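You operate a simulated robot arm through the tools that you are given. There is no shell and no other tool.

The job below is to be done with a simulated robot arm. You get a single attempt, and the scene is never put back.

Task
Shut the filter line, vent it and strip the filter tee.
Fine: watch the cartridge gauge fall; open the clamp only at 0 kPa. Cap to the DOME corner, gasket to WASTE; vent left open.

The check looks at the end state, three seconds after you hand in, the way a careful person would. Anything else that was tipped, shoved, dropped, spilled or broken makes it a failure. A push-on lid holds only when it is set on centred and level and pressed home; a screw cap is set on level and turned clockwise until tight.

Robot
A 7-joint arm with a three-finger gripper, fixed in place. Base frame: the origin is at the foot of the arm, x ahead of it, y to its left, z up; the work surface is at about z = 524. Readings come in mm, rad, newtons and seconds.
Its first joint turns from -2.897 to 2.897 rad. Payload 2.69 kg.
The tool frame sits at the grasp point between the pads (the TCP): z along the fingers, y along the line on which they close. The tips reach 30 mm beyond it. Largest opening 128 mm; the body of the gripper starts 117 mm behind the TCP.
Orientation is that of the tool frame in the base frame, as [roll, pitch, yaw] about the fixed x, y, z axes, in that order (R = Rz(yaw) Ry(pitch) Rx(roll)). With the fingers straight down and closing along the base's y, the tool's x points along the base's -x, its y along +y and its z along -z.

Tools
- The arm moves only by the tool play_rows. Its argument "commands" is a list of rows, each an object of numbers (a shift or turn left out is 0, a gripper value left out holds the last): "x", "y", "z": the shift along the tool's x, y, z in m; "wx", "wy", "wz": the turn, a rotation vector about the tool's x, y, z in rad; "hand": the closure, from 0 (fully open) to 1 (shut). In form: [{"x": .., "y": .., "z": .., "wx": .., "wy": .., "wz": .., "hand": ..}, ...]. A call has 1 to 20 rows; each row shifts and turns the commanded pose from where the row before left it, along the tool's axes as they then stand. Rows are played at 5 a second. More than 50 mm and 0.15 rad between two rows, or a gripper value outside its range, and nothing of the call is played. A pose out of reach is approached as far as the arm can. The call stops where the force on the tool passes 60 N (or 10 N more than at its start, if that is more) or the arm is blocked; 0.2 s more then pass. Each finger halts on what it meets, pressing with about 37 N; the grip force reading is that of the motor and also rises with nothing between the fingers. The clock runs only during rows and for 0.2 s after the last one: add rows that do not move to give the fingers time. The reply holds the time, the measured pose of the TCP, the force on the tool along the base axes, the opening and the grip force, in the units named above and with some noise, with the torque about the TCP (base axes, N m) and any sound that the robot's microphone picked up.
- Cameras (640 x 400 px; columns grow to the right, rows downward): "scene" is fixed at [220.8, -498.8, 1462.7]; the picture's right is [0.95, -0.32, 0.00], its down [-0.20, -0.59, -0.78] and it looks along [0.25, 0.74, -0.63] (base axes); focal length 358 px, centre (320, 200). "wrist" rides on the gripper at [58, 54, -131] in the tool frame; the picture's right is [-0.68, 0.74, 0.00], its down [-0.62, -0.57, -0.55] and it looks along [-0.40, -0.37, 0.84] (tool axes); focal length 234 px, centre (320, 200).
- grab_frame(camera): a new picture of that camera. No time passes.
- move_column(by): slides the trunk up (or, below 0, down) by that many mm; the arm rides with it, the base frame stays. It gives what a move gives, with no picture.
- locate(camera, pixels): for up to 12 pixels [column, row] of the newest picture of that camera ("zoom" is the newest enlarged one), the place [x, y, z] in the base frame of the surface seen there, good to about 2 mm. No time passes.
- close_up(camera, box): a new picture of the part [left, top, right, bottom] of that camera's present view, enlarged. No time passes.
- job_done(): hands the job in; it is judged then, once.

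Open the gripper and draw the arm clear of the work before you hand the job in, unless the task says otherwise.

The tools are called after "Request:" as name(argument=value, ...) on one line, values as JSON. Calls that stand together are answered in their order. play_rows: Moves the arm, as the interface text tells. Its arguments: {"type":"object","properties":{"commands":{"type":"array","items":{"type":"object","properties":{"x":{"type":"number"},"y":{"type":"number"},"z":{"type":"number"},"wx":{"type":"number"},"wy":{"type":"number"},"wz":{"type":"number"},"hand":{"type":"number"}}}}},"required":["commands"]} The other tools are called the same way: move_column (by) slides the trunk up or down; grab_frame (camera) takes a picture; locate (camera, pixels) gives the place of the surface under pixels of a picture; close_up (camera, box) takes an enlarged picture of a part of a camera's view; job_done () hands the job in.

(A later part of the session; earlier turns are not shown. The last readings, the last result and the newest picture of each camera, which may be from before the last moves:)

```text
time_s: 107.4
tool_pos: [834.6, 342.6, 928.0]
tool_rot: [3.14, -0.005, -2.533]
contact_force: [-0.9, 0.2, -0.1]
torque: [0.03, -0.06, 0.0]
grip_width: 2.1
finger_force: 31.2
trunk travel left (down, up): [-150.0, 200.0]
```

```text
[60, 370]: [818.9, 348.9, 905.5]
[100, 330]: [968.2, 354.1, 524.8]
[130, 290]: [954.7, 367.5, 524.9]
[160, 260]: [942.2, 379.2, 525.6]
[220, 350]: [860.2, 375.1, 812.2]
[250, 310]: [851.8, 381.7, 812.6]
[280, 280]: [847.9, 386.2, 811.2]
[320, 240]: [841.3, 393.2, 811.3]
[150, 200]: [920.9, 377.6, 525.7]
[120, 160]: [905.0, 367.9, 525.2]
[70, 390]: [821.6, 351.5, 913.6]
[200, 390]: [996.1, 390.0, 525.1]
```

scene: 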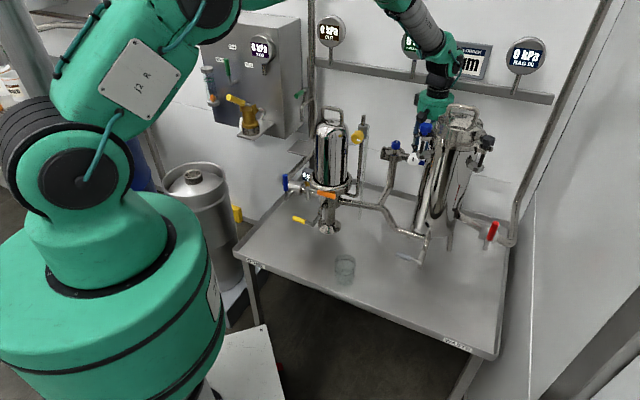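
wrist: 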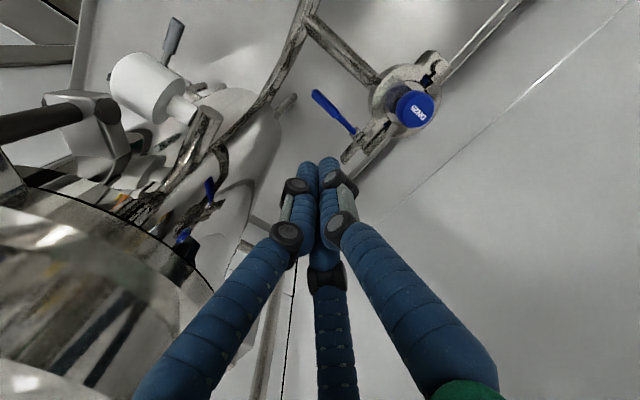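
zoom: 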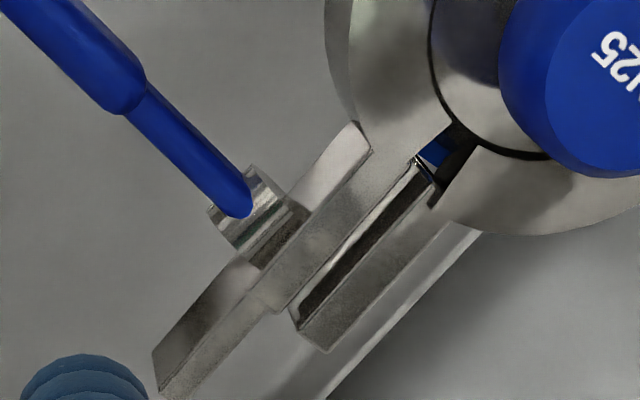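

I get more exact lug-end points.

Request:
locate(camera="zoom", pixels=[[178, 375], [190, 372], [180, 345], [205, 345], [320, 335], [345, 310], [390, 260], [420, 240], [300, 290], [340, 250], [240, 220], [265, 195]])

```text
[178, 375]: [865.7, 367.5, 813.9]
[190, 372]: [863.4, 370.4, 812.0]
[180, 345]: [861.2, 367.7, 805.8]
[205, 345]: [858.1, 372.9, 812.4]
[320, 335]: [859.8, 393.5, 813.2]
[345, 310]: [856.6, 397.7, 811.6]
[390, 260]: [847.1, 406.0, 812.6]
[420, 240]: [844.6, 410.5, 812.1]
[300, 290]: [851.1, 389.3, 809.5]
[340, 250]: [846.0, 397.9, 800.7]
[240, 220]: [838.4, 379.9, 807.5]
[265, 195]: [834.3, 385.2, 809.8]
```

Front plate: D 869–875, end at U≈355; back lug ends at U≈334. I yaw back, move behind the plate (U≈351, D≈897) and descend there.

Request:
play_rows(commands=[{"wz": -0.14, "hand": 1}, {"wz": -0.14}, {"wz": -0.14}, {"wz": -0.14}, {"wz": -0.14}, {"x": -0.0274, "y": -0.0176}, {"x": -0.0274, "y": -0.0176}, {}])

Request:
grab_frame(camera="wrist")

```text
time_s: 109.2
tool_pos: [880.5, 385.2, 926.3]
tool_rot: [3.136, -0.004, -1.833]
contact_force: [0.2, -0.3, 0.4]
torque: [0.03, 0.06, -0.02]
grip_width: 2.3
finger_force: 31.6
trunk travel left (down, up): [-150.0, 200.0]
```

```text
taken
```

wrist: 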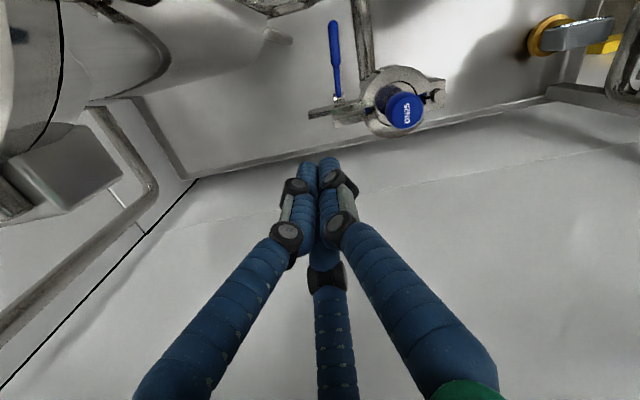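

Positioned at U 350, D 895. I descend behind the plate.

Request:
play_rows(commands=[{"z": 0.038}, {"z": 0.038}, {"z": 0.036}, {}])

Request:
close_up(camera="wrist", box=[270, 60, 470, 200])

```text
time_s: 110.2
tool_pos: [879.3, 384.3, 813.0]
tool_rot: [3.136, -0.003, -1.833]
contact_force: [2.3, -4.0, 2.4]
torque: [0.02, 0.1, 0.03]
grip_width: 2.0
finger_force: 31.5
trunk travel left (down, up): [-150.0, 200.0]
```

```text
2.86 times, centred on (370, 130) of wrist
```

zoom: 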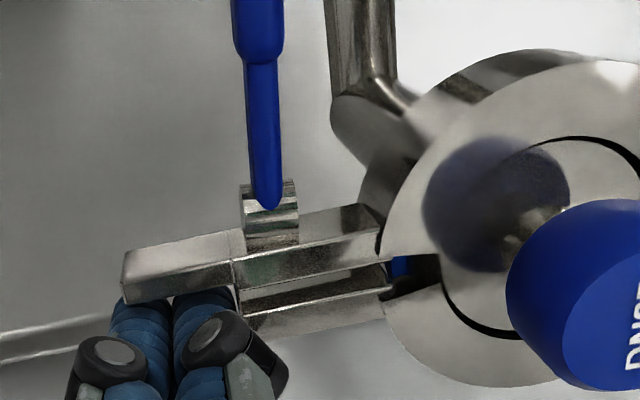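

Fingers are behind the front plate's end. I push it toward the front in small steps.

Request:
play_rows(commands=[{"x": 0.0045, "y": 0.0012}, {"x": 0.0035, "y": 0.002}, {"x": 0.0035, "y": 0.002}, {"x": 0.0035, "y": 0.002}, {"x": 0.0035, "y": 0.002}, {}])

Request:
close_up(camera="wrist", box=[270, 60, 470, 200])

```text
time_s: 111.6
tool_pos: [867.0, 369.3, 815.4]
tool_rot: [3.136, -0.003, -1.833]
contact_force: [-0.2, -0.3, -0.1]
torque: [-0.02, 0.01, -0.03]
grip_width: 1.9
finger_force: 31.3
trunk travel left (down, up): [-150.0, 200.0]
```

```text
2.86 times, centred on (370, 130) of wrist
```

zoom: 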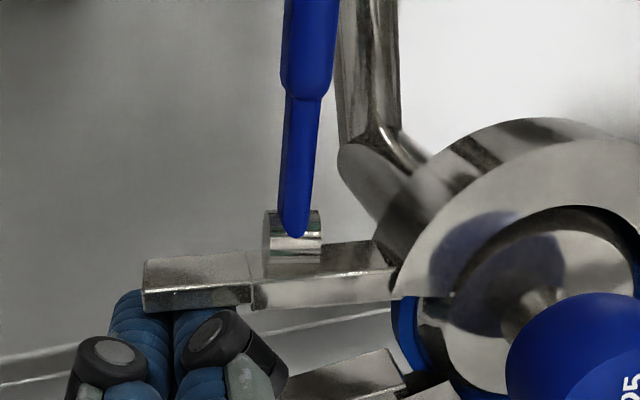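

The front half is opening with almost no force. I continue swinging it about its left hinge, keeping clear of the bag housing.

Request:
play_rows(commands=[{"x": 0.0069, "y": 0.0072}, {"x": 0.0069, "y": 0.0072}, {"x": 0.0069, "y": 0.0079}, {"x": 0.0069, "y": 0.0079}, {"x": 0.0053, "y": 0.0088}, {"x": 0.0053, "y": 0.0088}, {}])

Request:
grab_frame(camera="wrist")

Request:
close_up(camera="scene", box=[350, 90, 470, 190])

```text
time_s: 113.2
tool_pos: [810.3, 345.5, 817.1]
tool_rot: [3.136, -0.003, -1.836]
contact_force: [0.1, 0.2, 0.1]
torque: [0.01, 0.01, -0.02]
grip_width: 2.2
finger_force: 31.4
trunk travel left (down, up): [-150.0, 200.0]
```

```text
taken
```

wrist: 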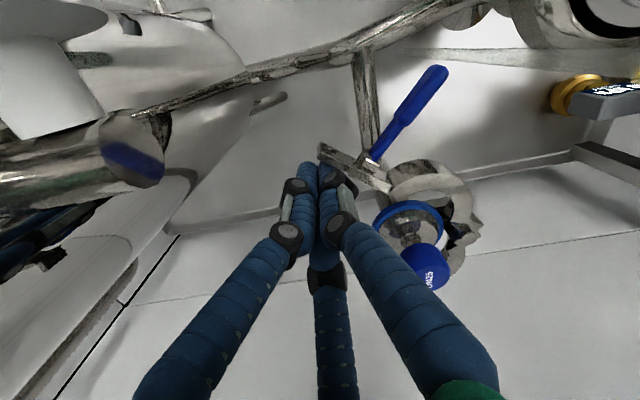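

```text
4.00 times, centred on (410, 140) of scene
```

zoom: 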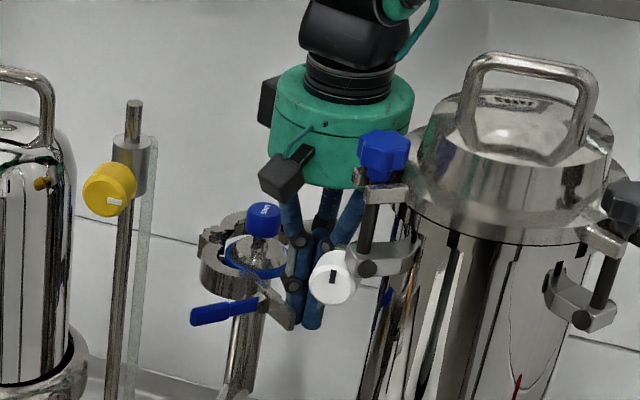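

The front half swings open freely, revealing the blue gasket. I continue to about 55°.

Request:
play_rows(commands=[{"x": 0.0037, "y": 0.0094}, {"x": 0.0037, "y": 0.0094}, {"x": 0.002, "y": 0.0098}, {"x": 0.002, "y": 0.0098}, {}])

Request:
grab_frame(camera="wrist")

Request:
close_up(camera="scene", box=[350, 90, 470, 190])

```text
time_s: 114.4
tool_pos: [770.9, 342.9, 817.3]
tool_rot: [3.136, -0.003, -1.834]
contact_force: [-0.2, 0.7, 0.1]
torque: [0.03, -0.02, -0.02]
grip_width: 2.0
finger_force: 31.2
trunk travel left (down, up): [-150.0, 200.0]
```

```text
taken
```

wrist: 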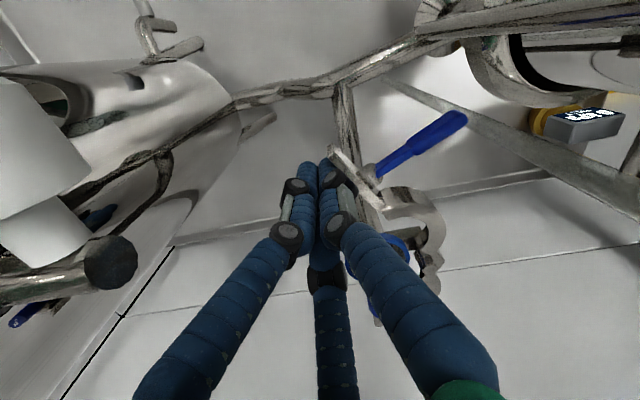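

```text
4.00 times, centred on (410, 140) of scene
```

zoom: 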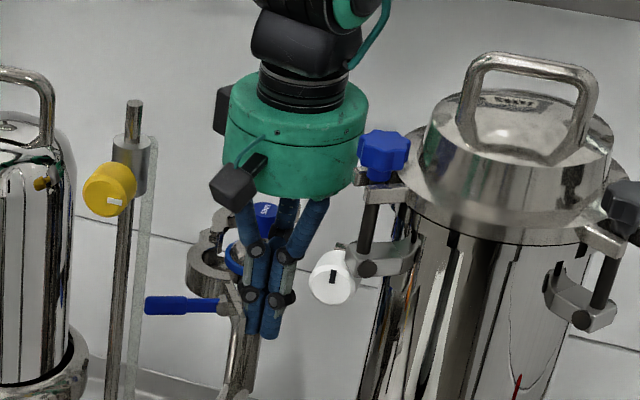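

About 55° open. The lever tip appears near the vent hose at scene zoom (148,303); I check both positions and the clamp opening before moving on.

Request:
locate(camera="zoom", pixels=[[150, 303], [165, 303], [215, 305], [143, 260], [138, 340], [126, 340], [205, 285], [225, 215], [235, 258], [240, 285], [245, 320], [268, 215]])

Request:
close_up(camera="scene", box=[380, 130, 440, 190])

```text
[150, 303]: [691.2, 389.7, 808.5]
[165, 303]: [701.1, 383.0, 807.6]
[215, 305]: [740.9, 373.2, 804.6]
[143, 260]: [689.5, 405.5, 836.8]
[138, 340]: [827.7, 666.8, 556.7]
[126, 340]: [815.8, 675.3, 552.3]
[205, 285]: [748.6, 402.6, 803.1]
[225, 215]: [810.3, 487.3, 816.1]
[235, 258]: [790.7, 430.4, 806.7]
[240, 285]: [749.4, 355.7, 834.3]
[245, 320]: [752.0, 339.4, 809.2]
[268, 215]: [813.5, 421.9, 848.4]
```

```text
6.67 times, centred on (410, 160) of scene
```

zoom: 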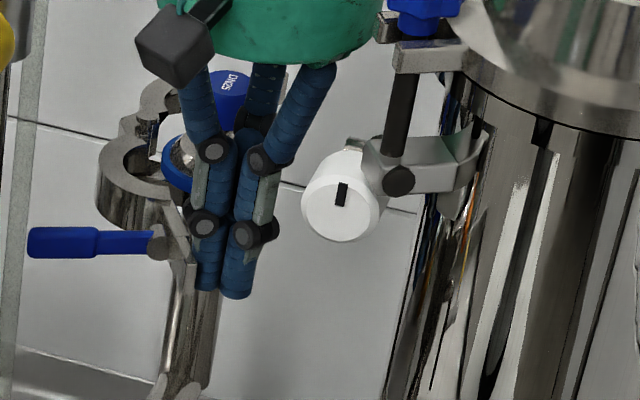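

The lever tip is only ~15 mm from the vent hose (U 201, D 774), so I stop opening here. I rise straight up and inspect the open clamp from above.

Request:
play_rows(commands=[{"x": 0.002, "y": -0.004}, {"z": -0.04}, {"z": -0.04}, {"z": -0.04}, {"z": -0.04}, {}])

Request:
grab_frame(camera="wrist")

Request:
close_up(camera="wrist", box=[300, 100, 480, 260])

Request:
close_up(camera="scene", box=[370, 125, 440, 185])

```text
time_s: 115.8
tool_pos: [773.3, 340.7, 977.1]
tool_rot: [3.137, -0.001, -1.834]
contact_force: [-0.1, -0.3, 1.0]
torque: [0.05, -0.05, 0.02]
grip_width: 2.0
finger_force: 31.5
trunk travel left (down, up): [-150.0, 200.0]
```

```text
taken
```

wrist: 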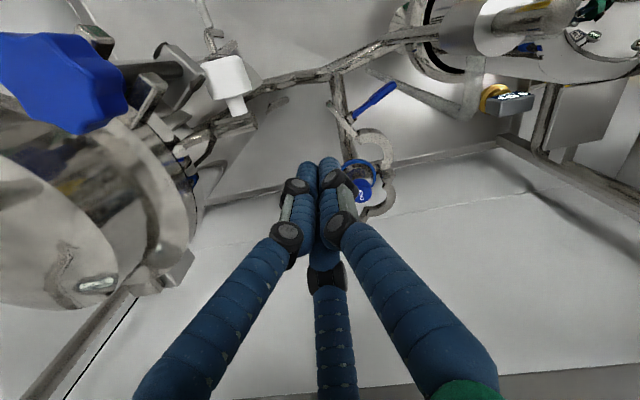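

```text
2.50 times, centred on (390, 180) of wrist
```

zoom: 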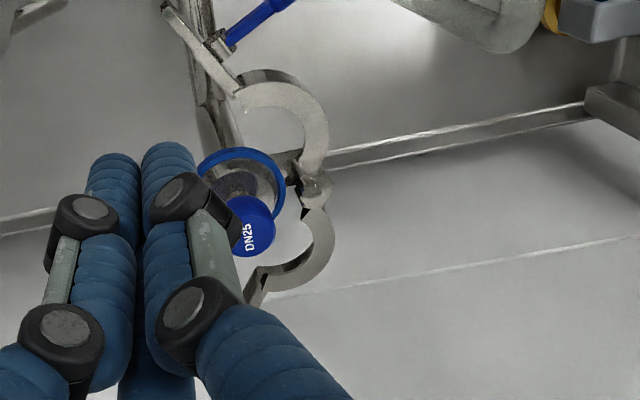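

```text
6.67 times, centred on (405, 155) of scene
```

zoom: 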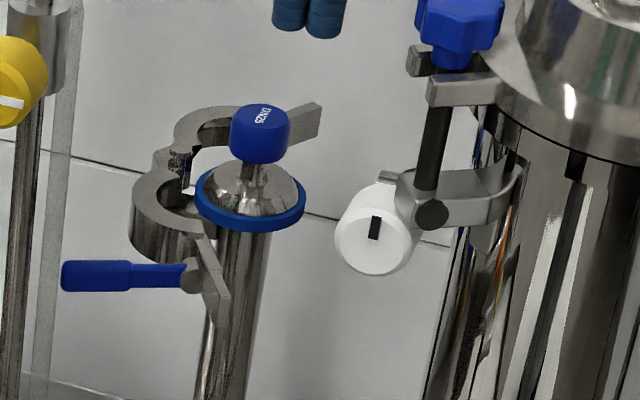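

Both clamp halves have opened symmetrically, leaving the cap with knob sitting on the blue gasket. I measure the knob and gasket.

Request:
locate(camera="zoom", pixels=[[262, 112], [235, 118], [288, 118], [262, 150], [250, 182], [200, 195], [300, 205], [250, 225], [215, 175], [315, 115], [190, 150], [160, 200]])

Request:
close_up(camera="wrist", box=[335, 120, 415, 220])

Request:
locate(camera="zoom", pixels=[[200, 180], [190, 160], [180, 140], [215, 200], [150, 200], [160, 240], [270, 150], [215, 60], [330, 110], [240, 120], [250, 230], [330, 250]])

```text
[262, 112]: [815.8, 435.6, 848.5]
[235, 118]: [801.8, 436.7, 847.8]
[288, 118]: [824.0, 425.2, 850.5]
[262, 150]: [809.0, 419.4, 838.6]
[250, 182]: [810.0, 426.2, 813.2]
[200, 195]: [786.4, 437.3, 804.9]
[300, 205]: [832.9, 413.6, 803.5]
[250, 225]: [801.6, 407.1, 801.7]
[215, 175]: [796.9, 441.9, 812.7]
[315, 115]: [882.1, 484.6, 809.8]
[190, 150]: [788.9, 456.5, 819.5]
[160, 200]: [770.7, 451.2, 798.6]
```

```text
4.00 times, centred on (375, 170) of wrist
```

zoom: 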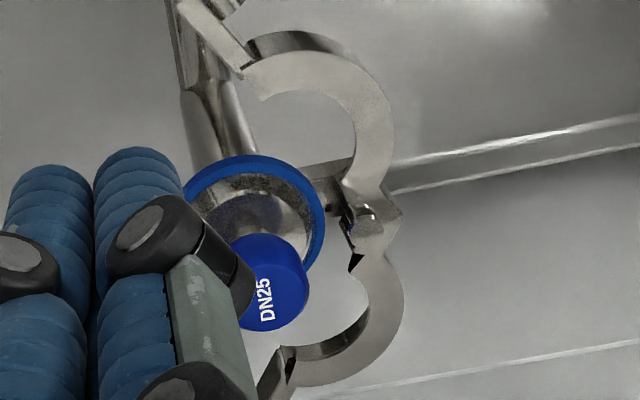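

```text
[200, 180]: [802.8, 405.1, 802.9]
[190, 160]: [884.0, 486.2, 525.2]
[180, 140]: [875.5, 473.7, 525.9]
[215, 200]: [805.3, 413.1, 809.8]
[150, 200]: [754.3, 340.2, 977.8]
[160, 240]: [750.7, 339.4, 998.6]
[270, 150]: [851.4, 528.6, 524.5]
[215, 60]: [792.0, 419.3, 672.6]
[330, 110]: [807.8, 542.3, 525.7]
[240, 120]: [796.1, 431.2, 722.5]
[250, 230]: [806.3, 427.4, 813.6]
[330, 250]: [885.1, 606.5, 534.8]
```

Knob axis is about (813,430) → U≈270, D≈878, top z≈849, radius ~15. I open to ~49 mm and move above it, then verify alignment in the wrist image (expected around (320,132)).

Request:
play_rows(commands=[{"x": -0.032, "y": -0.0047, "hand": 0.62}, {"x": -0.032, "y": -0.0047}, {"x": -0.032, "y": -0.0047}, {}])

Request:
grab_frame(camera="wrist")

Request:
close_up(camera="wrist", box=[280, 80, 376, 180])

Request:
locate(camera="scene", pixels=[[240, 255], [250, 252], [260, 250], [280, 262], [300, 262], [255, 262], [270, 220], [250, 240], [480, 340], [490, 330], [495, 345], [440, 320]])

```text
time_s: 116.8
tool_pos: [815.7, 429.6, 978.2]
tool_rot: [3.137, -0.004, -1.835]
contact_force: [-0.2, 0.6, -0.6]
torque: [0.02, 0.02, 0.01]
grip_width: 48.7
finger_force: 0.0
trunk travel left (down, up): [-150.0, 200.0]
```

```text
taken
```

wrist: 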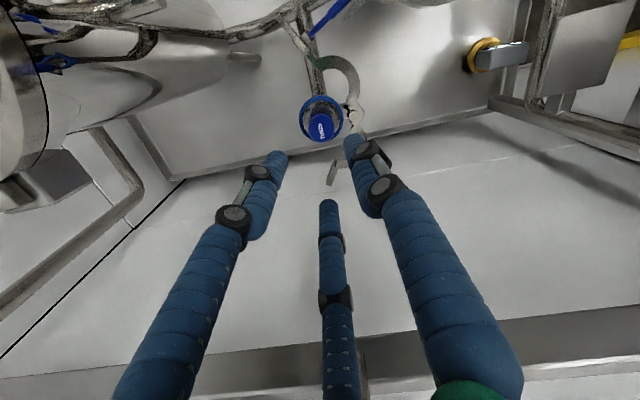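

```text
4.00 times, centred on (328, 130) of wrist
```

zoom: 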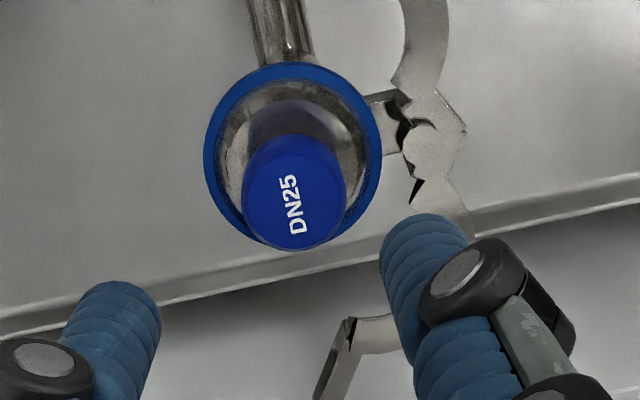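

```text
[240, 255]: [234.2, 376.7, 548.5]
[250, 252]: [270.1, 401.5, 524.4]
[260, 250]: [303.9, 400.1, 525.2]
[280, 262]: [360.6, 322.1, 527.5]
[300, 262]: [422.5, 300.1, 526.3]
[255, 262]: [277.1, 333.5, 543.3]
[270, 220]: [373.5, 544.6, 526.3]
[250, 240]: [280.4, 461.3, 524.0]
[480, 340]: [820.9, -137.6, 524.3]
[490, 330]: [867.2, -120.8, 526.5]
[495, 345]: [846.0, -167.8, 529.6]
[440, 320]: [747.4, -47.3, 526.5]
```

The knob's top is at wrist (321,130) — aligned within ~2 mm. I descend until the tips are just above the cap's flange (TCP z≈846).

Request:
play_rows(commands=[{"z": 0.04}, {"z": 0.04}, {"z": 0.03}, {"z": 0.015}, {}])

Request:
close_up(camera="wrist", box=[240, 100, 400, 240])

Request:
close_up(camera="scene", box=[360, 110, 440, 180])

```text
time_s: 118.0
tool_pos: [812.3, 430.7, 850.7]
tool_rot: [3.137, -0.004, -1.833]
contact_force: [-0.4, -0.1, 0.3]
torque: [-0.03, 0.03, -0.03]
grip_width: 48.5
finger_force: 0.0
trunk travel left (down, up): [-150.0, 200.0]
```

```text
2.86 times, centred on (320, 170) of wrist
```

zoom: 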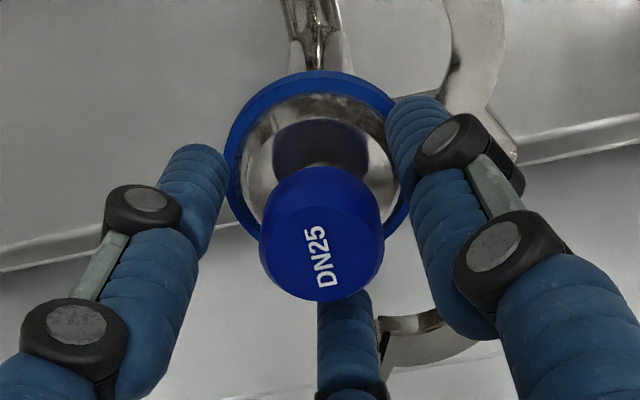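

```text
5.71 times, centred on (400, 145) of scene
```

zoom: 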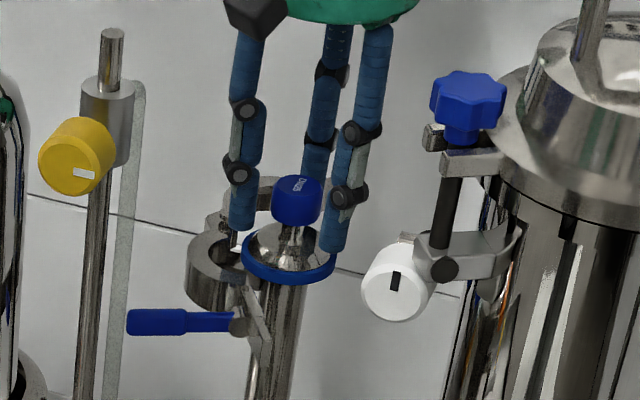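

Fingers surround the knob with tips above the flange. I close gently.

Request:
play_rows(commands=[{"hand": 0.75}, {"hand": 0.85}, {"hand": 0.9}, {}, {}])

Request:
close_up(camera="wrist", box=[240, 100, 400, 240])

```text
time_s: 119.2
tool_pos: [811.9, 430.7, 851.3]
tool_rot: [3.138, -0.004, -1.832]
contact_force: [0.1, 0.6, 0.2]
torque: [-0.01, 0.02, -0.03]
grip_width: 28.5
finger_force: 37.4
trunk travel left (down, up): [-150.0, 200.0]
```

```text
2.86 times, centred on (320, 170) of wrist
```

zoom: 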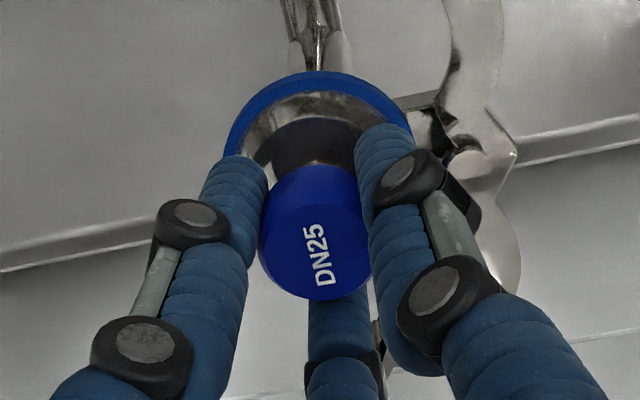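

Knob gripped (28.5 mm). I lift slowly and check whether the gasket stays.

Request:
play_rows(commands=[{"z": -0.005}, {"z": -0.01}, {"z": -0.015}, {"z": -0.02}, {}])

Request:
close_up(camera="scene", box=[360, 100, 440, 180])

Request:
close_up(camera="wrist", box=[240, 60, 400, 200])

```text
time_s: 120.4
tool_pos: [814.1, 430.1, 900.5]
tool_rot: [3.135, -0.004, -1.834]
contact_force: [-0.2, -0.3, -0.9]
torque: [0.02, 0.03, 0.02]
grip_width: 28.1
finger_force: 37.3
trunk travel left (down, up): [-150.0, 200.0]
```

```text
5.00 times, centred on (400, 140) of scene
```

zoom: 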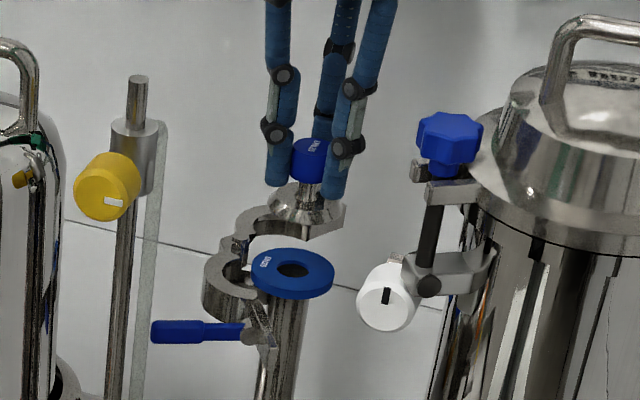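

```text
2.86 times, centred on (320, 130) of wrist
```

zoom: 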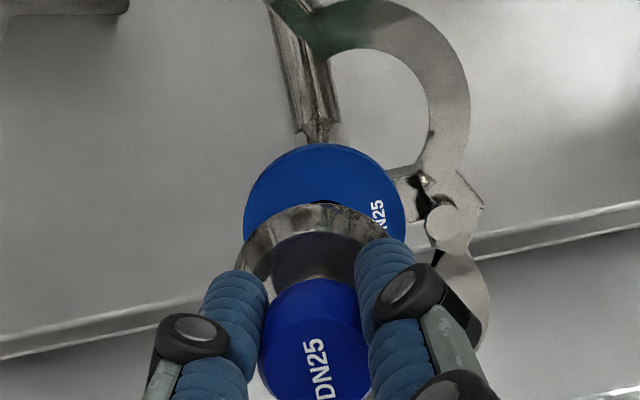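

The cap lifted cleanly and the gasket stayed on the ferrule. I raise it to z≈1100 and carry it forward over open space.

Request:
play_rows(commands=[{"z": -0.04}, {"z": -0.04}, {"z": -0.04}, {"z": -0.04}, {"z": -0.04}, {"x": 0.0363, "y": 0.021}, {"x": 0.0363, "y": 0.021}, {"x": 0.0363, "y": 0.021}, {"x": 0.0363, "y": 0.021}, {"x": 0.0363, "y": 0.021}, {"x": 0.0363, "y": 0.021}, {"x": 0.0363, "y": 0.021}, {"x": 0.0363, "y": 0.021}, {"x": 0.0363, "y": 0.021}, {}])

Request:
grab_frame(camera="wrist")

Request:
grab_frame(camera="scene")

```text
time_s: 123.6
tool_pos: [544.9, 165.3, 1103.1]
tool_rot: [3.138, -0.002, -1.836]
contact_force: [-0.7, 0.2, -1.1]
torque: [0.04, -0.06, 0.02]
grip_width: 28.3
finger_force: 36.7
trunk travel left (down, up): [-150.0, 200.0]
```

```text
taken
```

wrist: 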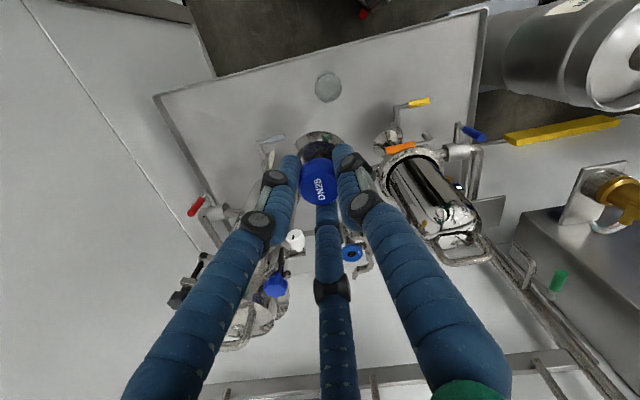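

```text
taken
```

scene: 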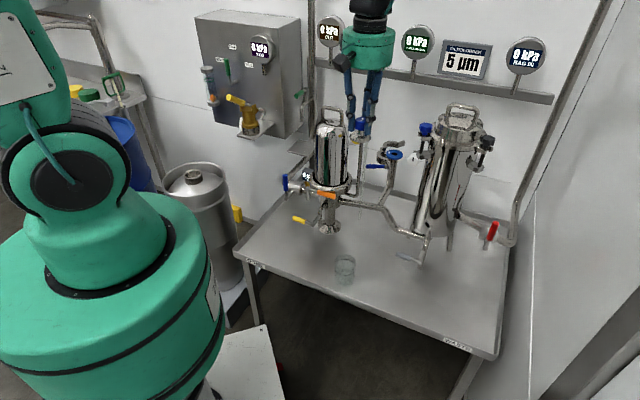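

Cap is held fine at (545,165,1103). I move left toward the DOME corner and then look before lowering.

Request:
play_rows(commands=[{"x": -0.0201, "y": 0.036}, {"x": -0.0201, "y": 0.036}, {"x": -0.0201, "y": 0.036}, {"x": -0.0201, "y": 0.036}, {"x": -0.0201, "y": 0.036}, {"x": -0.0201, "y": 0.036}, {"x": -0.0201, "y": 0.036}, {"x": -0.0201, "y": 0.036}, {}])

Request:
grab_frame(camera="scene")

Request:
grab_frame(camera="wrist")

```text
time_s: 125.6
tool_pos: [311.1, 396.5, 1104.6]
tool_rot: [3.136, -0.002, -1.835]
contact_force: [0.0, 0.2, -1.1]
torque: [-0.04, -0.02, -0.01]
grip_width: 28.3
finger_force: 36.7
trunk travel left (down, up): [-150.0, 200.0]
```

```text
taken
```

scene: 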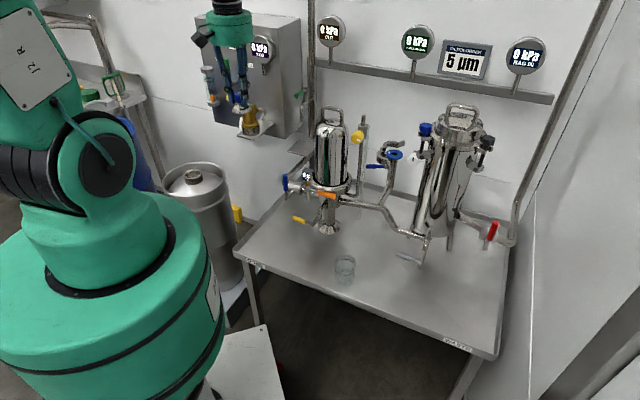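

```text
taken
```

wrist: 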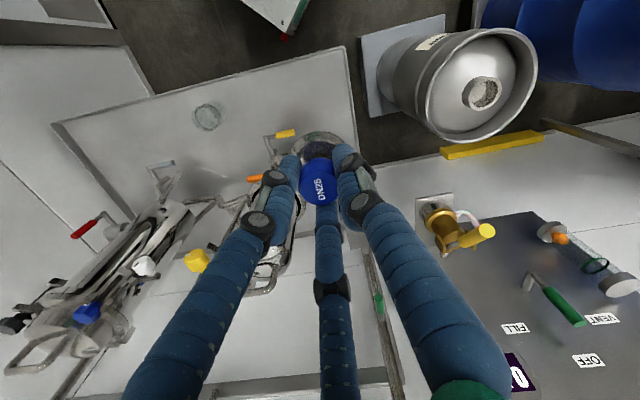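

Over the DOME corner at (311,396). I lower to about 20 mm above the table.

Request:
play_rows(commands=[{"z": 0.043}, {"z": 0.043}, {"z": 0.043}, {"z": 0.043}, {"z": 0.043}, {"z": 0.043}, {"z": 0.043}, {"z": 0.043}, {"z": 0.043}, {"z": 0.043}, {"z": 0.043}, {"z": 0.04}, {}])

Request:
grab_frame(camera="wrist")

Request:
close_up(camera="scene", box=[220, 180, 320, 280])

```text
time_s: 128.4
tool_pos: [307.4, 394.3, 590.3]
tool_rot: [3.137, -0.004, -1.833]
contact_force: [0.6, 0.3, -2.1]
torque: [-0.01, 0.0, 0.01]
grip_width: 28.3
finger_force: 37.2
trunk travel left (down, up): [-150.0, 200.0]
```

```text
taken
```

wrist: 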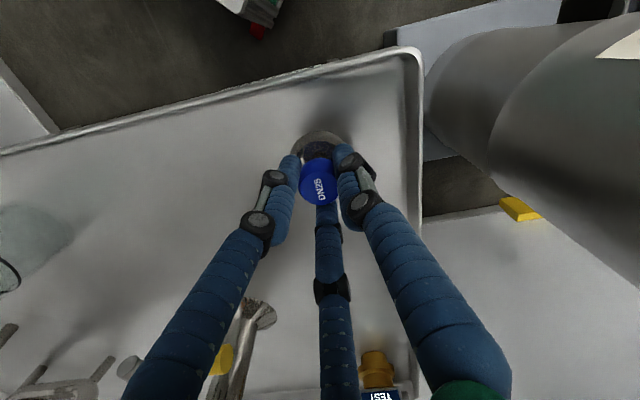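

```text
4.00 times, centred on (270, 230) of scene
```

zoom: 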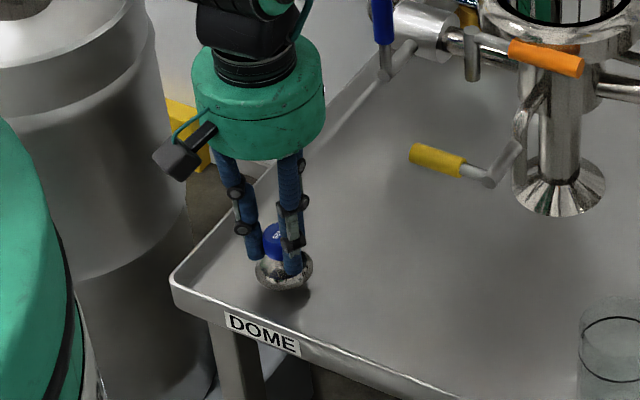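

The cap is right above the DOME corner. I lower in 3 mm steps until contact.

Request:
play_rows(commands=[{"z": 0.006}, {"z": 0.005}, {"z": 0.003}, {"z": 0.002}, {}])

Request:
close_up(camera="scene", box=[255, 220, 335, 270])

```text
time_s: 129.6
tool_pos: [306.8, 394.2, 575.6]
tool_rot: [3.136, -0.004, -1.834]
contact_force: [-0.3, -0.2, -1.1]
torque: [-0.04, 0.0, 0.03]
grip_width: 28.2
finger_force: 36.9
trunk travel left (down, up): [-150.0, 200.0]
```

```text
8.00 times, centred on (295, 245) of scene
```

zoom: 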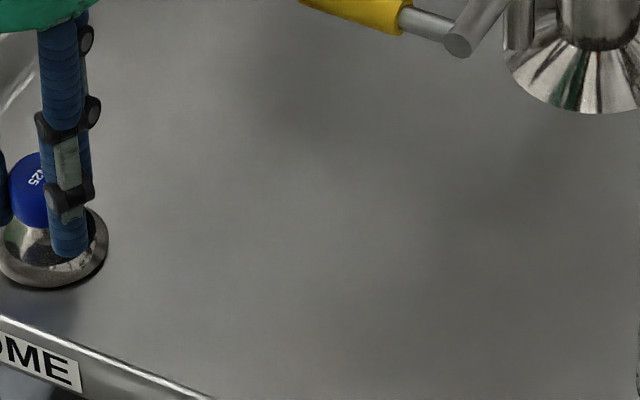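

Still about 5 mm off the table (no contact force). I continue down in 1.5–2 mm steps.

Request:
play_rows(commands=[{"z": 0.002}, {"z": 0.0015}, {"z": 0.0015}, {}])

Request:
close_up(camera="scene", box=[230, 210, 310, 270])

```text
time_s: 130.6
tool_pos: [308.0, 395.6, 571.1]
tool_rot: [3.137, -0.003, -1.834]
contact_force: [-4.9, -6.5, 35.8]
torque: [-0.12, 0.1, -0.05]
grip_width: 28.5
finger_force: 36.9
trunk travel left (down, up): [-150.0, 200.0]
```

```text
6.67 times, centred on (270, 240) of scene
```

zoom: 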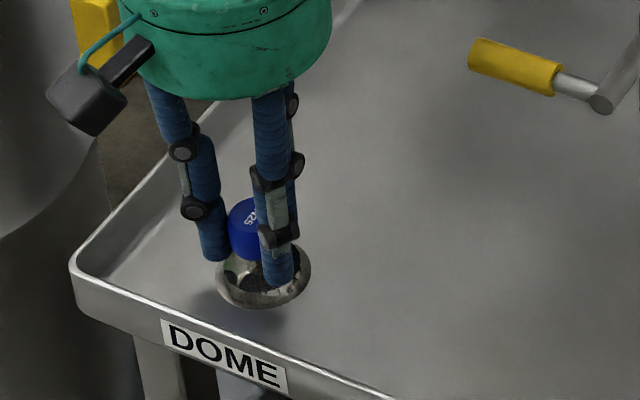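

Firm contact (36 N) — it's on the table. I ease up 1.5 mm, open the fingers and rise.

Request:
play_rows(commands=[{"z": -0.002}, {"hand": 0.8}, {"hand": 0.62}, {}, {"z": -0.02}, {"z": -0.04}, {"z": -0.04}, {"z": -0.04}, {}])

Request:
close_up(camera="scene", box=[230, 210, 310, 270])

Request:
grab_frame(camera="wrist")

```text
time_s: 132.6
tool_pos: [308.2, 393.0, 713.7]
tool_rot: [3.137, -0.002, -1.834]
contact_force: [0.0, 0.1, -0.6]
torque: [0.04, -0.05, 0.02]
grip_width: 48.5
finger_force: 0.0
trunk travel left (down, up): [-150.0, 200.0]
```

```text
6.67 times, centred on (270, 240) of scene
```

zoom: 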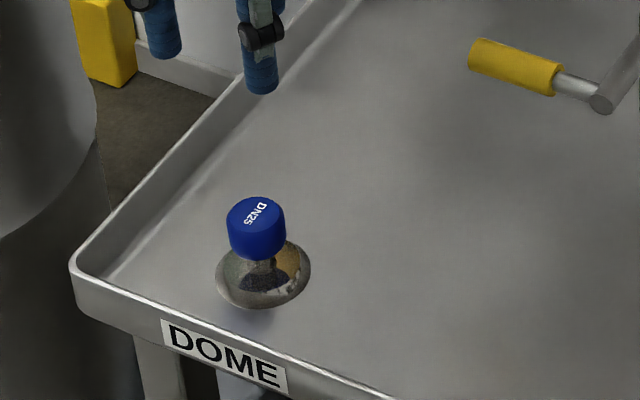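

```text
taken
```

wrist: 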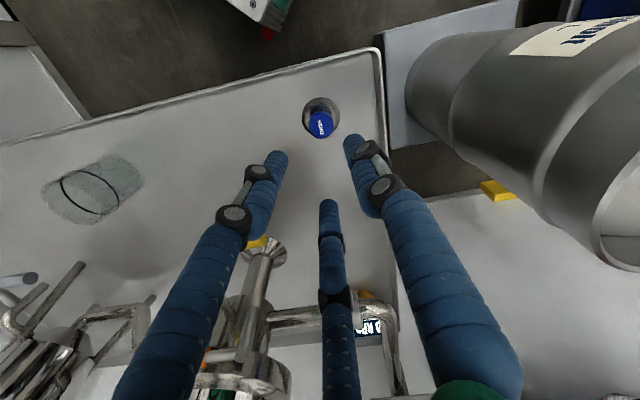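

The cap stands upright in the DOME corner. I go back up and retrace my path to above the tee for the gasket.

Request:
play_rows(commands=[{"z": -0.043}, {"z": -0.043}, {"z": -0.043}, {"z": -0.043}, {"z": -0.043}, {"z": -0.043}, {"z": -0.043}, {"z": -0.043}, {"z": -0.043}, {"x": 0.0201, "y": -0.036}, {"x": 0.0201, "y": -0.036}, {"x": 0.0201, "y": -0.036}, {"x": 0.0201, "y": -0.036}, {"x": 0.0201, "y": -0.036}, {"x": 0.0201, "y": -0.036}, {"x": 0.0201, "y": -0.036}, {"x": 0.0201, "y": -0.036}, {}])

Request:
play_rows(commands=[{"x": -0.0363, "y": -0.021}, {"x": -0.0363, "y": -0.021}, {"x": -0.0363, "y": -0.021}, {"x": -0.0363, "y": -0.021}, {"x": -0.0363, "y": -0.021}, {"x": -0.0363, "y": -0.021}, {"x": -0.0363, "y": -0.021}, {"x": -0.0363, "y": -0.021}, {"x": -0.0363, "y": -0.021}, {}])

Request:
grab_frame(camera="wrist")

```text
time_s: 136.4
tool_pos: [547.7, 163.2, 1099.3]
tool_rot: [3.137, -0.003, -1.834]
contact_force: [0.2, 0.2, -0.9]
torque: [0.04, 0.03, -0.01]
grip_width: 48.5
finger_force: 0.0
trunk travel left (down, up): [-150.0, 200.0]
```

```text
time_s: 138.6
tool_pos: [818.0, 427.8, 1097.4]
tool_rot: [3.136, -0.003, -1.834]
contact_force: [1.0, 0.4, -1.1]
torque: [-0.07, 0.02, 0.0]
grip_width: 48.7
finger_force: 0.0
trunk travel left (down, up): [-150.0, 200.0]
```

```text
taken
```

wrist: 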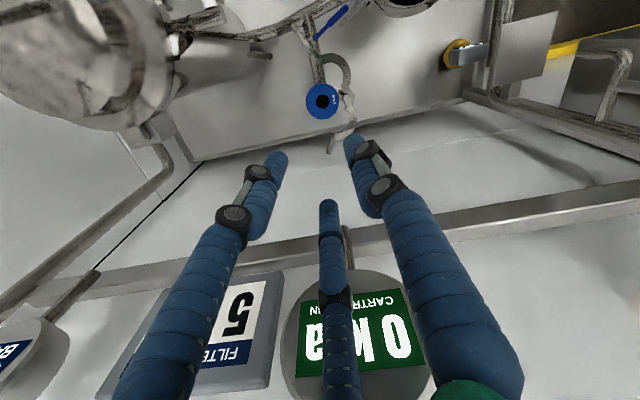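

Above the tee again; gasket at wrist (322,100). I descend to z≈930 and measure the gasket.

Request:
play_rows(commands=[{"z": 0.042}, {"z": 0.042}, {"z": 0.042}, {"z": 0.042}, {}])

Request:
grab_frame(camera="wrist")

Request:
close_up(camera="wrist", box=[260, 80, 380, 180])

Request:
locate(camera="zoom", pixels=[[320, 195], [240, 190], [400, 200], [320, 120], [330, 275], [260, 250], [380, 140], [300, 80], [420, 140], [450, 180], [430, 230], [400, 270]])

Request:
close_up(camera="scene", box=[370, 135, 430, 180])

```text
time_s: 139.8
tool_pos: [816.6, 427.7, 926.7]
tool_rot: [3.135, -0.003, -1.833]
contact_force: [0.3, 0.8, -0.4]
torque: [0.0, 0.05, 0.04]
grip_width: 48.7
finger_force: 0.0
trunk travel left (down, up): [-150.0, 200.0]
```

```text
taken
```

wrist: 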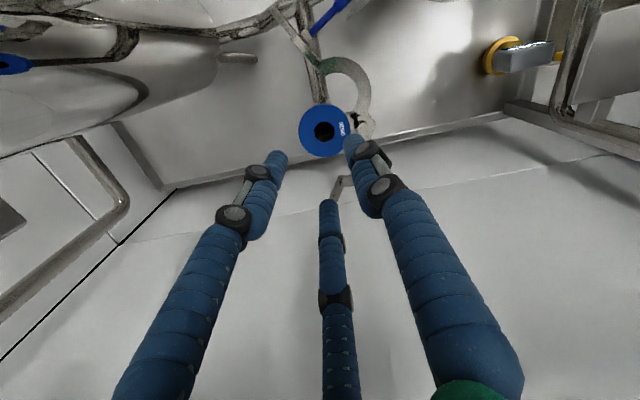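

```text
4.00 times, centred on (320, 130) of wrist
```

zoom: 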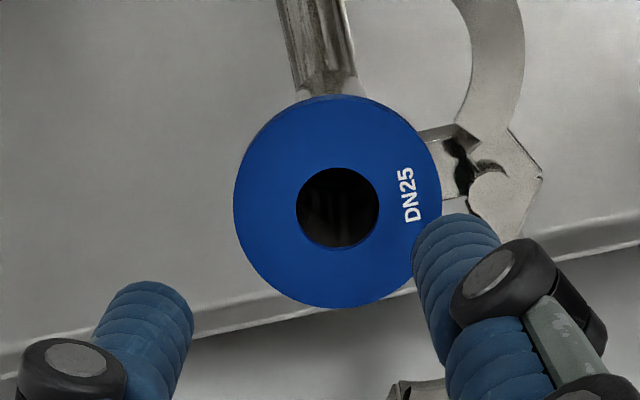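

```text
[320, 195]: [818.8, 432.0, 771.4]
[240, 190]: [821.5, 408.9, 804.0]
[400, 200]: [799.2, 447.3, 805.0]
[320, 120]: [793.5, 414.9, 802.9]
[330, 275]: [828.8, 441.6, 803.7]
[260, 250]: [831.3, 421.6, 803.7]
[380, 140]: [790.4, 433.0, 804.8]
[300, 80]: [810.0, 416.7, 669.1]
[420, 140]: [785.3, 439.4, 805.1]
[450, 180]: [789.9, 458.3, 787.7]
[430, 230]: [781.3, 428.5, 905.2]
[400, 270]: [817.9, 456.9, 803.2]
```

```text
8.89 times, centred on (400, 158) of scene
```

zoom: 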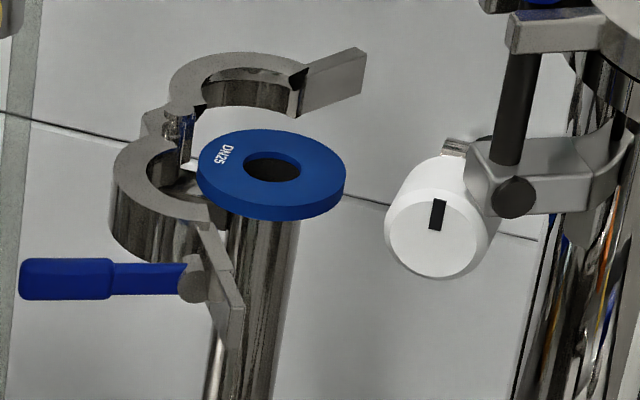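

Gasket: OD ≈57 mm, top z≈804, centre ≈(809,432) (U 267, D 877.5). To keep the fingers clear of the open clamp halves I yaw 30° so they come down at 0°/120°/240°, open to 72 mm and centre over it.

Request:
play_rows(commands=[{"wz": -0.131, "hand": 0.44}, {"wz": -0.131}, {"wz": -0.131}, {"wz": -0.1306}, {"x": -0.0057, "y": 0.0061}, {}])

Request:
grab_frame(camera="wrist")

Request:
close_up(camera="wrist", box=[250, 70, 390, 200])

Request:
locate(camera="zoom", pixels=[[330, 100], [250, 150], [400, 190], [320, 250], [270, 220], [390, 120]])

```text
time_s: 141.2
tool_pos: [805.7, 434.2, 927.3]
tool_rot: [3.135, 0.001, -1.309]
contact_force: [0.3, 0.3, 0.1]
torque: [-0.01, 0.04, -0.01]
grip_width: 71.7
finger_force: 0.0
trunk travel left (down, up): [-150.0, 200.0]
```

```text
taken
```

wrist: 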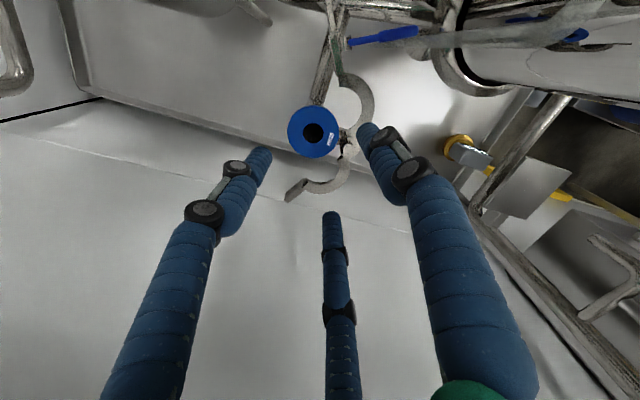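

```text
3.08 times, centred on (320, 135) of wrist
```

zoom: 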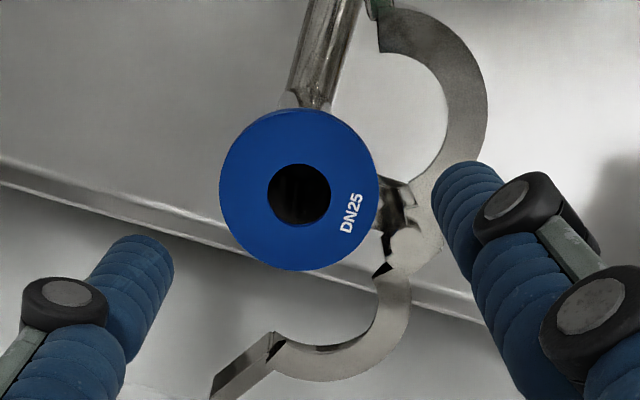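

```text
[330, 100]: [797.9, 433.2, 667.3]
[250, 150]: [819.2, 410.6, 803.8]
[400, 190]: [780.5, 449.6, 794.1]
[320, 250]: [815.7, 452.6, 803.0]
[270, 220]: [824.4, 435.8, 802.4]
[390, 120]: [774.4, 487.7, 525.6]
```

The gasket's centre appears at wrist (313,132) versus expected (319.5,133), so I'm ~7 mm off. I measure the edges to correct precisely.

Request:
locate(camera="zoom", pixels=[[225, 190], [374, 188], [302, 114], [298, 264], [265, 195], [336, 190], [300, 158], [298, 230]])

```text
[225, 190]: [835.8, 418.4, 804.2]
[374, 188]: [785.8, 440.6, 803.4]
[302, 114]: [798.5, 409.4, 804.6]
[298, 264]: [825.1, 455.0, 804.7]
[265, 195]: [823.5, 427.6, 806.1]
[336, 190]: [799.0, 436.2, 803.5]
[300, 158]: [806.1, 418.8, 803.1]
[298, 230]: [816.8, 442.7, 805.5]
```

Gasket centre is (811.3,430.9). I shift to it and descend until the tips are just above the gasket plane, then look.

Request:
play_rows(commands=[{"x": 0.0046, "y": -0.0046}, {"z": 0.04}, {"z": 0.035}, {}])

Request:
close_up(camera="wrist", box=[220, 70, 420, 240])

Request:
close_up(camera="scene", box=[360, 115, 440, 180])

```text
time_s: 142.2
tool_pos: [812.3, 430.8, 850.4]
tool_rot: [3.136, 0.001, -1.311]
contact_force: [0.4, -0.1, -0.7]
torque: [-0.02, 0.01, -0.02]
grip_width: 71.5
finger_force: 0.1
trunk travel left (down, up): [-150.0, 200.0]
```

```text
2.35 times, centred on (320, 155) of wrist
```

zoom: 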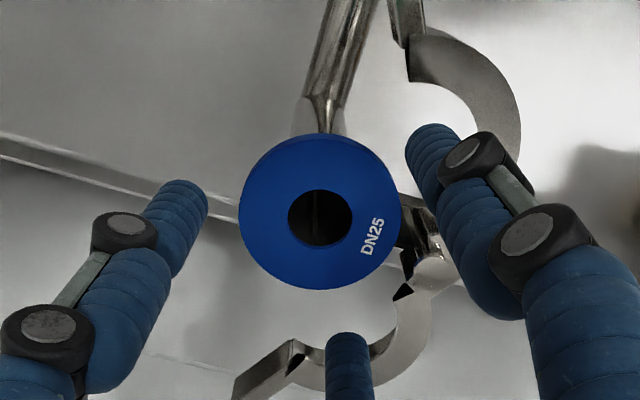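

```text
6.15 times, centred on (400, 148) of scene
```

zoom: 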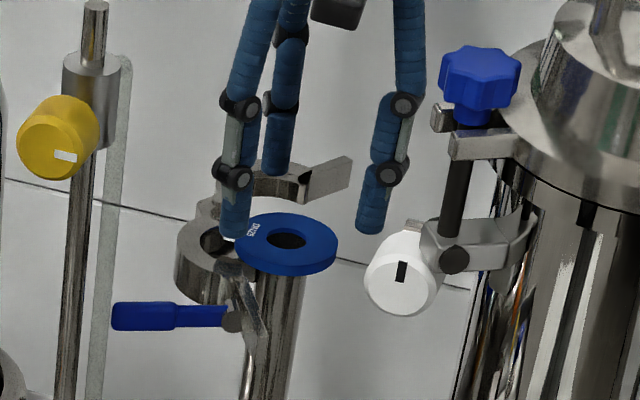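

Clear all around. I descend in small steps to TCP z≈822 so the finger pads span the gasket's edge.

Request:
play_rows(commands=[{"z": 0.01}, {"z": 0.008}, {"z": 0.006}, {"z": 0.004}, {}])

Request:
close_up(camera="wrist", box=[220, 90, 420, 260])

Request:
close_up(camera="scene", box=[370, 125, 430, 175])

```text
time_s: 143.4
tool_pos: [811.9, 431.5, 824.5]
tool_rot: [3.136, 0.0, -1.311]
contact_force: [0.2, 0.1, 0.2]
torque: [0.02, -0.04, -0.02]
grip_width: 71.8
finger_force: 0.0
trunk travel left (down, up): [-150.0, 200.0]
```

```text
2.35 times, centred on (320, 175) of wrist
```

zoom: 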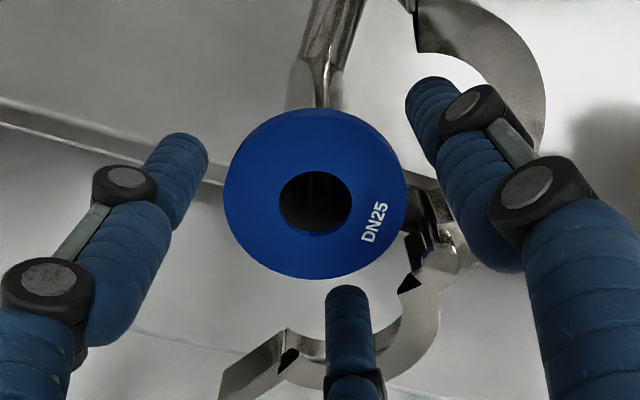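

```text
8.00 times, centred on (400, 150) of scene
```

zoom: 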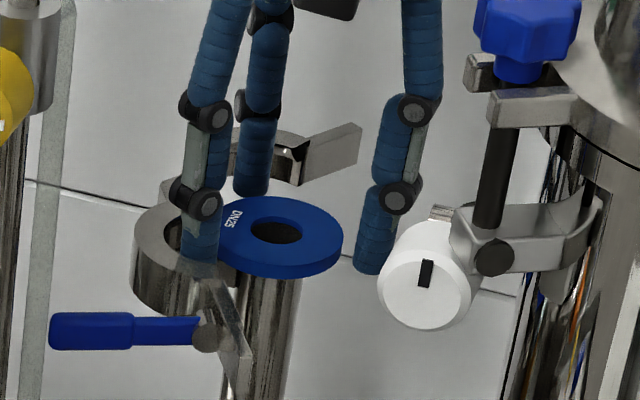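

All three fingers are around the gasket with no contact. I close onto its edge.

Request:
play_rows(commands=[{"hand": 0.5}, {"hand": 0.56}, {"hand": 0.62}, {"hand": 0.7}, {}, {}])

Request:
close_up(camera="wrist", box=[220, 90, 420, 260])

Request:
close_up(camera="scene", box=[370, 125, 430, 175])

```text
time_s: 144.8
tool_pos: [812.7, 430.9, 826.1]
tool_rot: [3.136, 0.0, -1.311]
contact_force: [0.9, 0.6, 1.0]
torque: [-0.01, -0.09, 0.0]
grip_width: 56.3
finger_force: 12.9
trunk travel left (down, up): [-150.0, 200.0]
```

```text
2.35 times, centred on (320, 175) of wrist
```

zoom: 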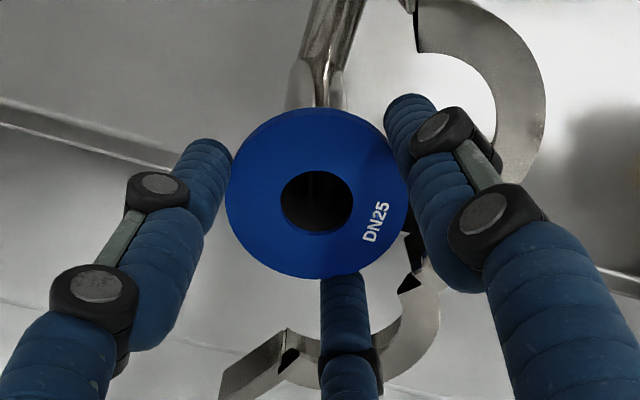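

```text
8.00 times, centred on (400, 150) of scene
```

zoom: 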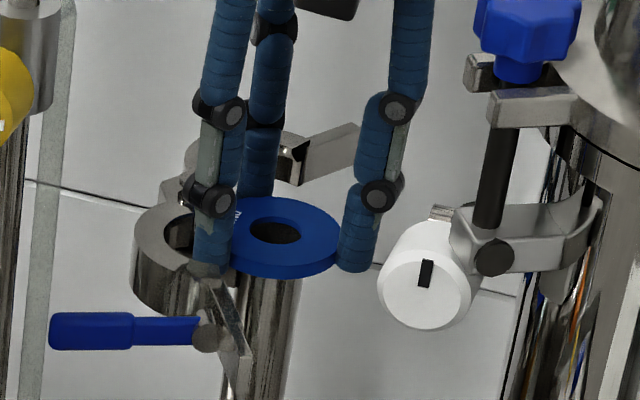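

Gasket gripped at 56 mm. I firm the grip and lift slowly.

Request:
play_rows(commands=[{"hand": 0.85}, {}, {"z": -0.004}, {"z": -0.008}, {"z": -0.015}, {"z": -0.02}, {}])

Request:
close_up(camera="wrist", box=[220, 90, 420, 260])

Request:
close_up(camera="scene", box=[360, 105, 440, 180])

```text
time_s: 146.4
tool_pos: [812.3, 430.2, 873.3]
tool_rot: [3.136, 0.0, -1.311]
contact_force: [0.1, 0.4, -0.7]
torque: [0.04, -0.01, 0.0]
grip_width: 53.9
finger_force: 37.0
trunk travel left (down, up): [-150.0, 200.0]
```

```text
2.35 times, centred on (320, 175) of wrist
```

zoom: 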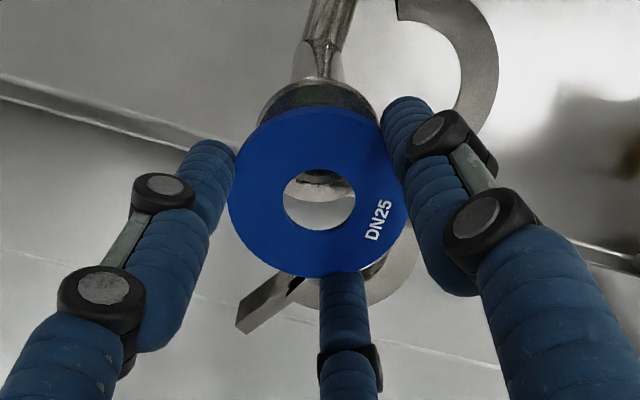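

```text
5.33 times, centred on (400, 142) of scene
```

zoom: 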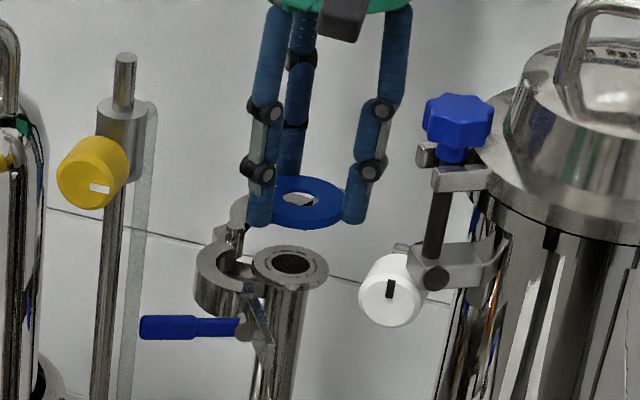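

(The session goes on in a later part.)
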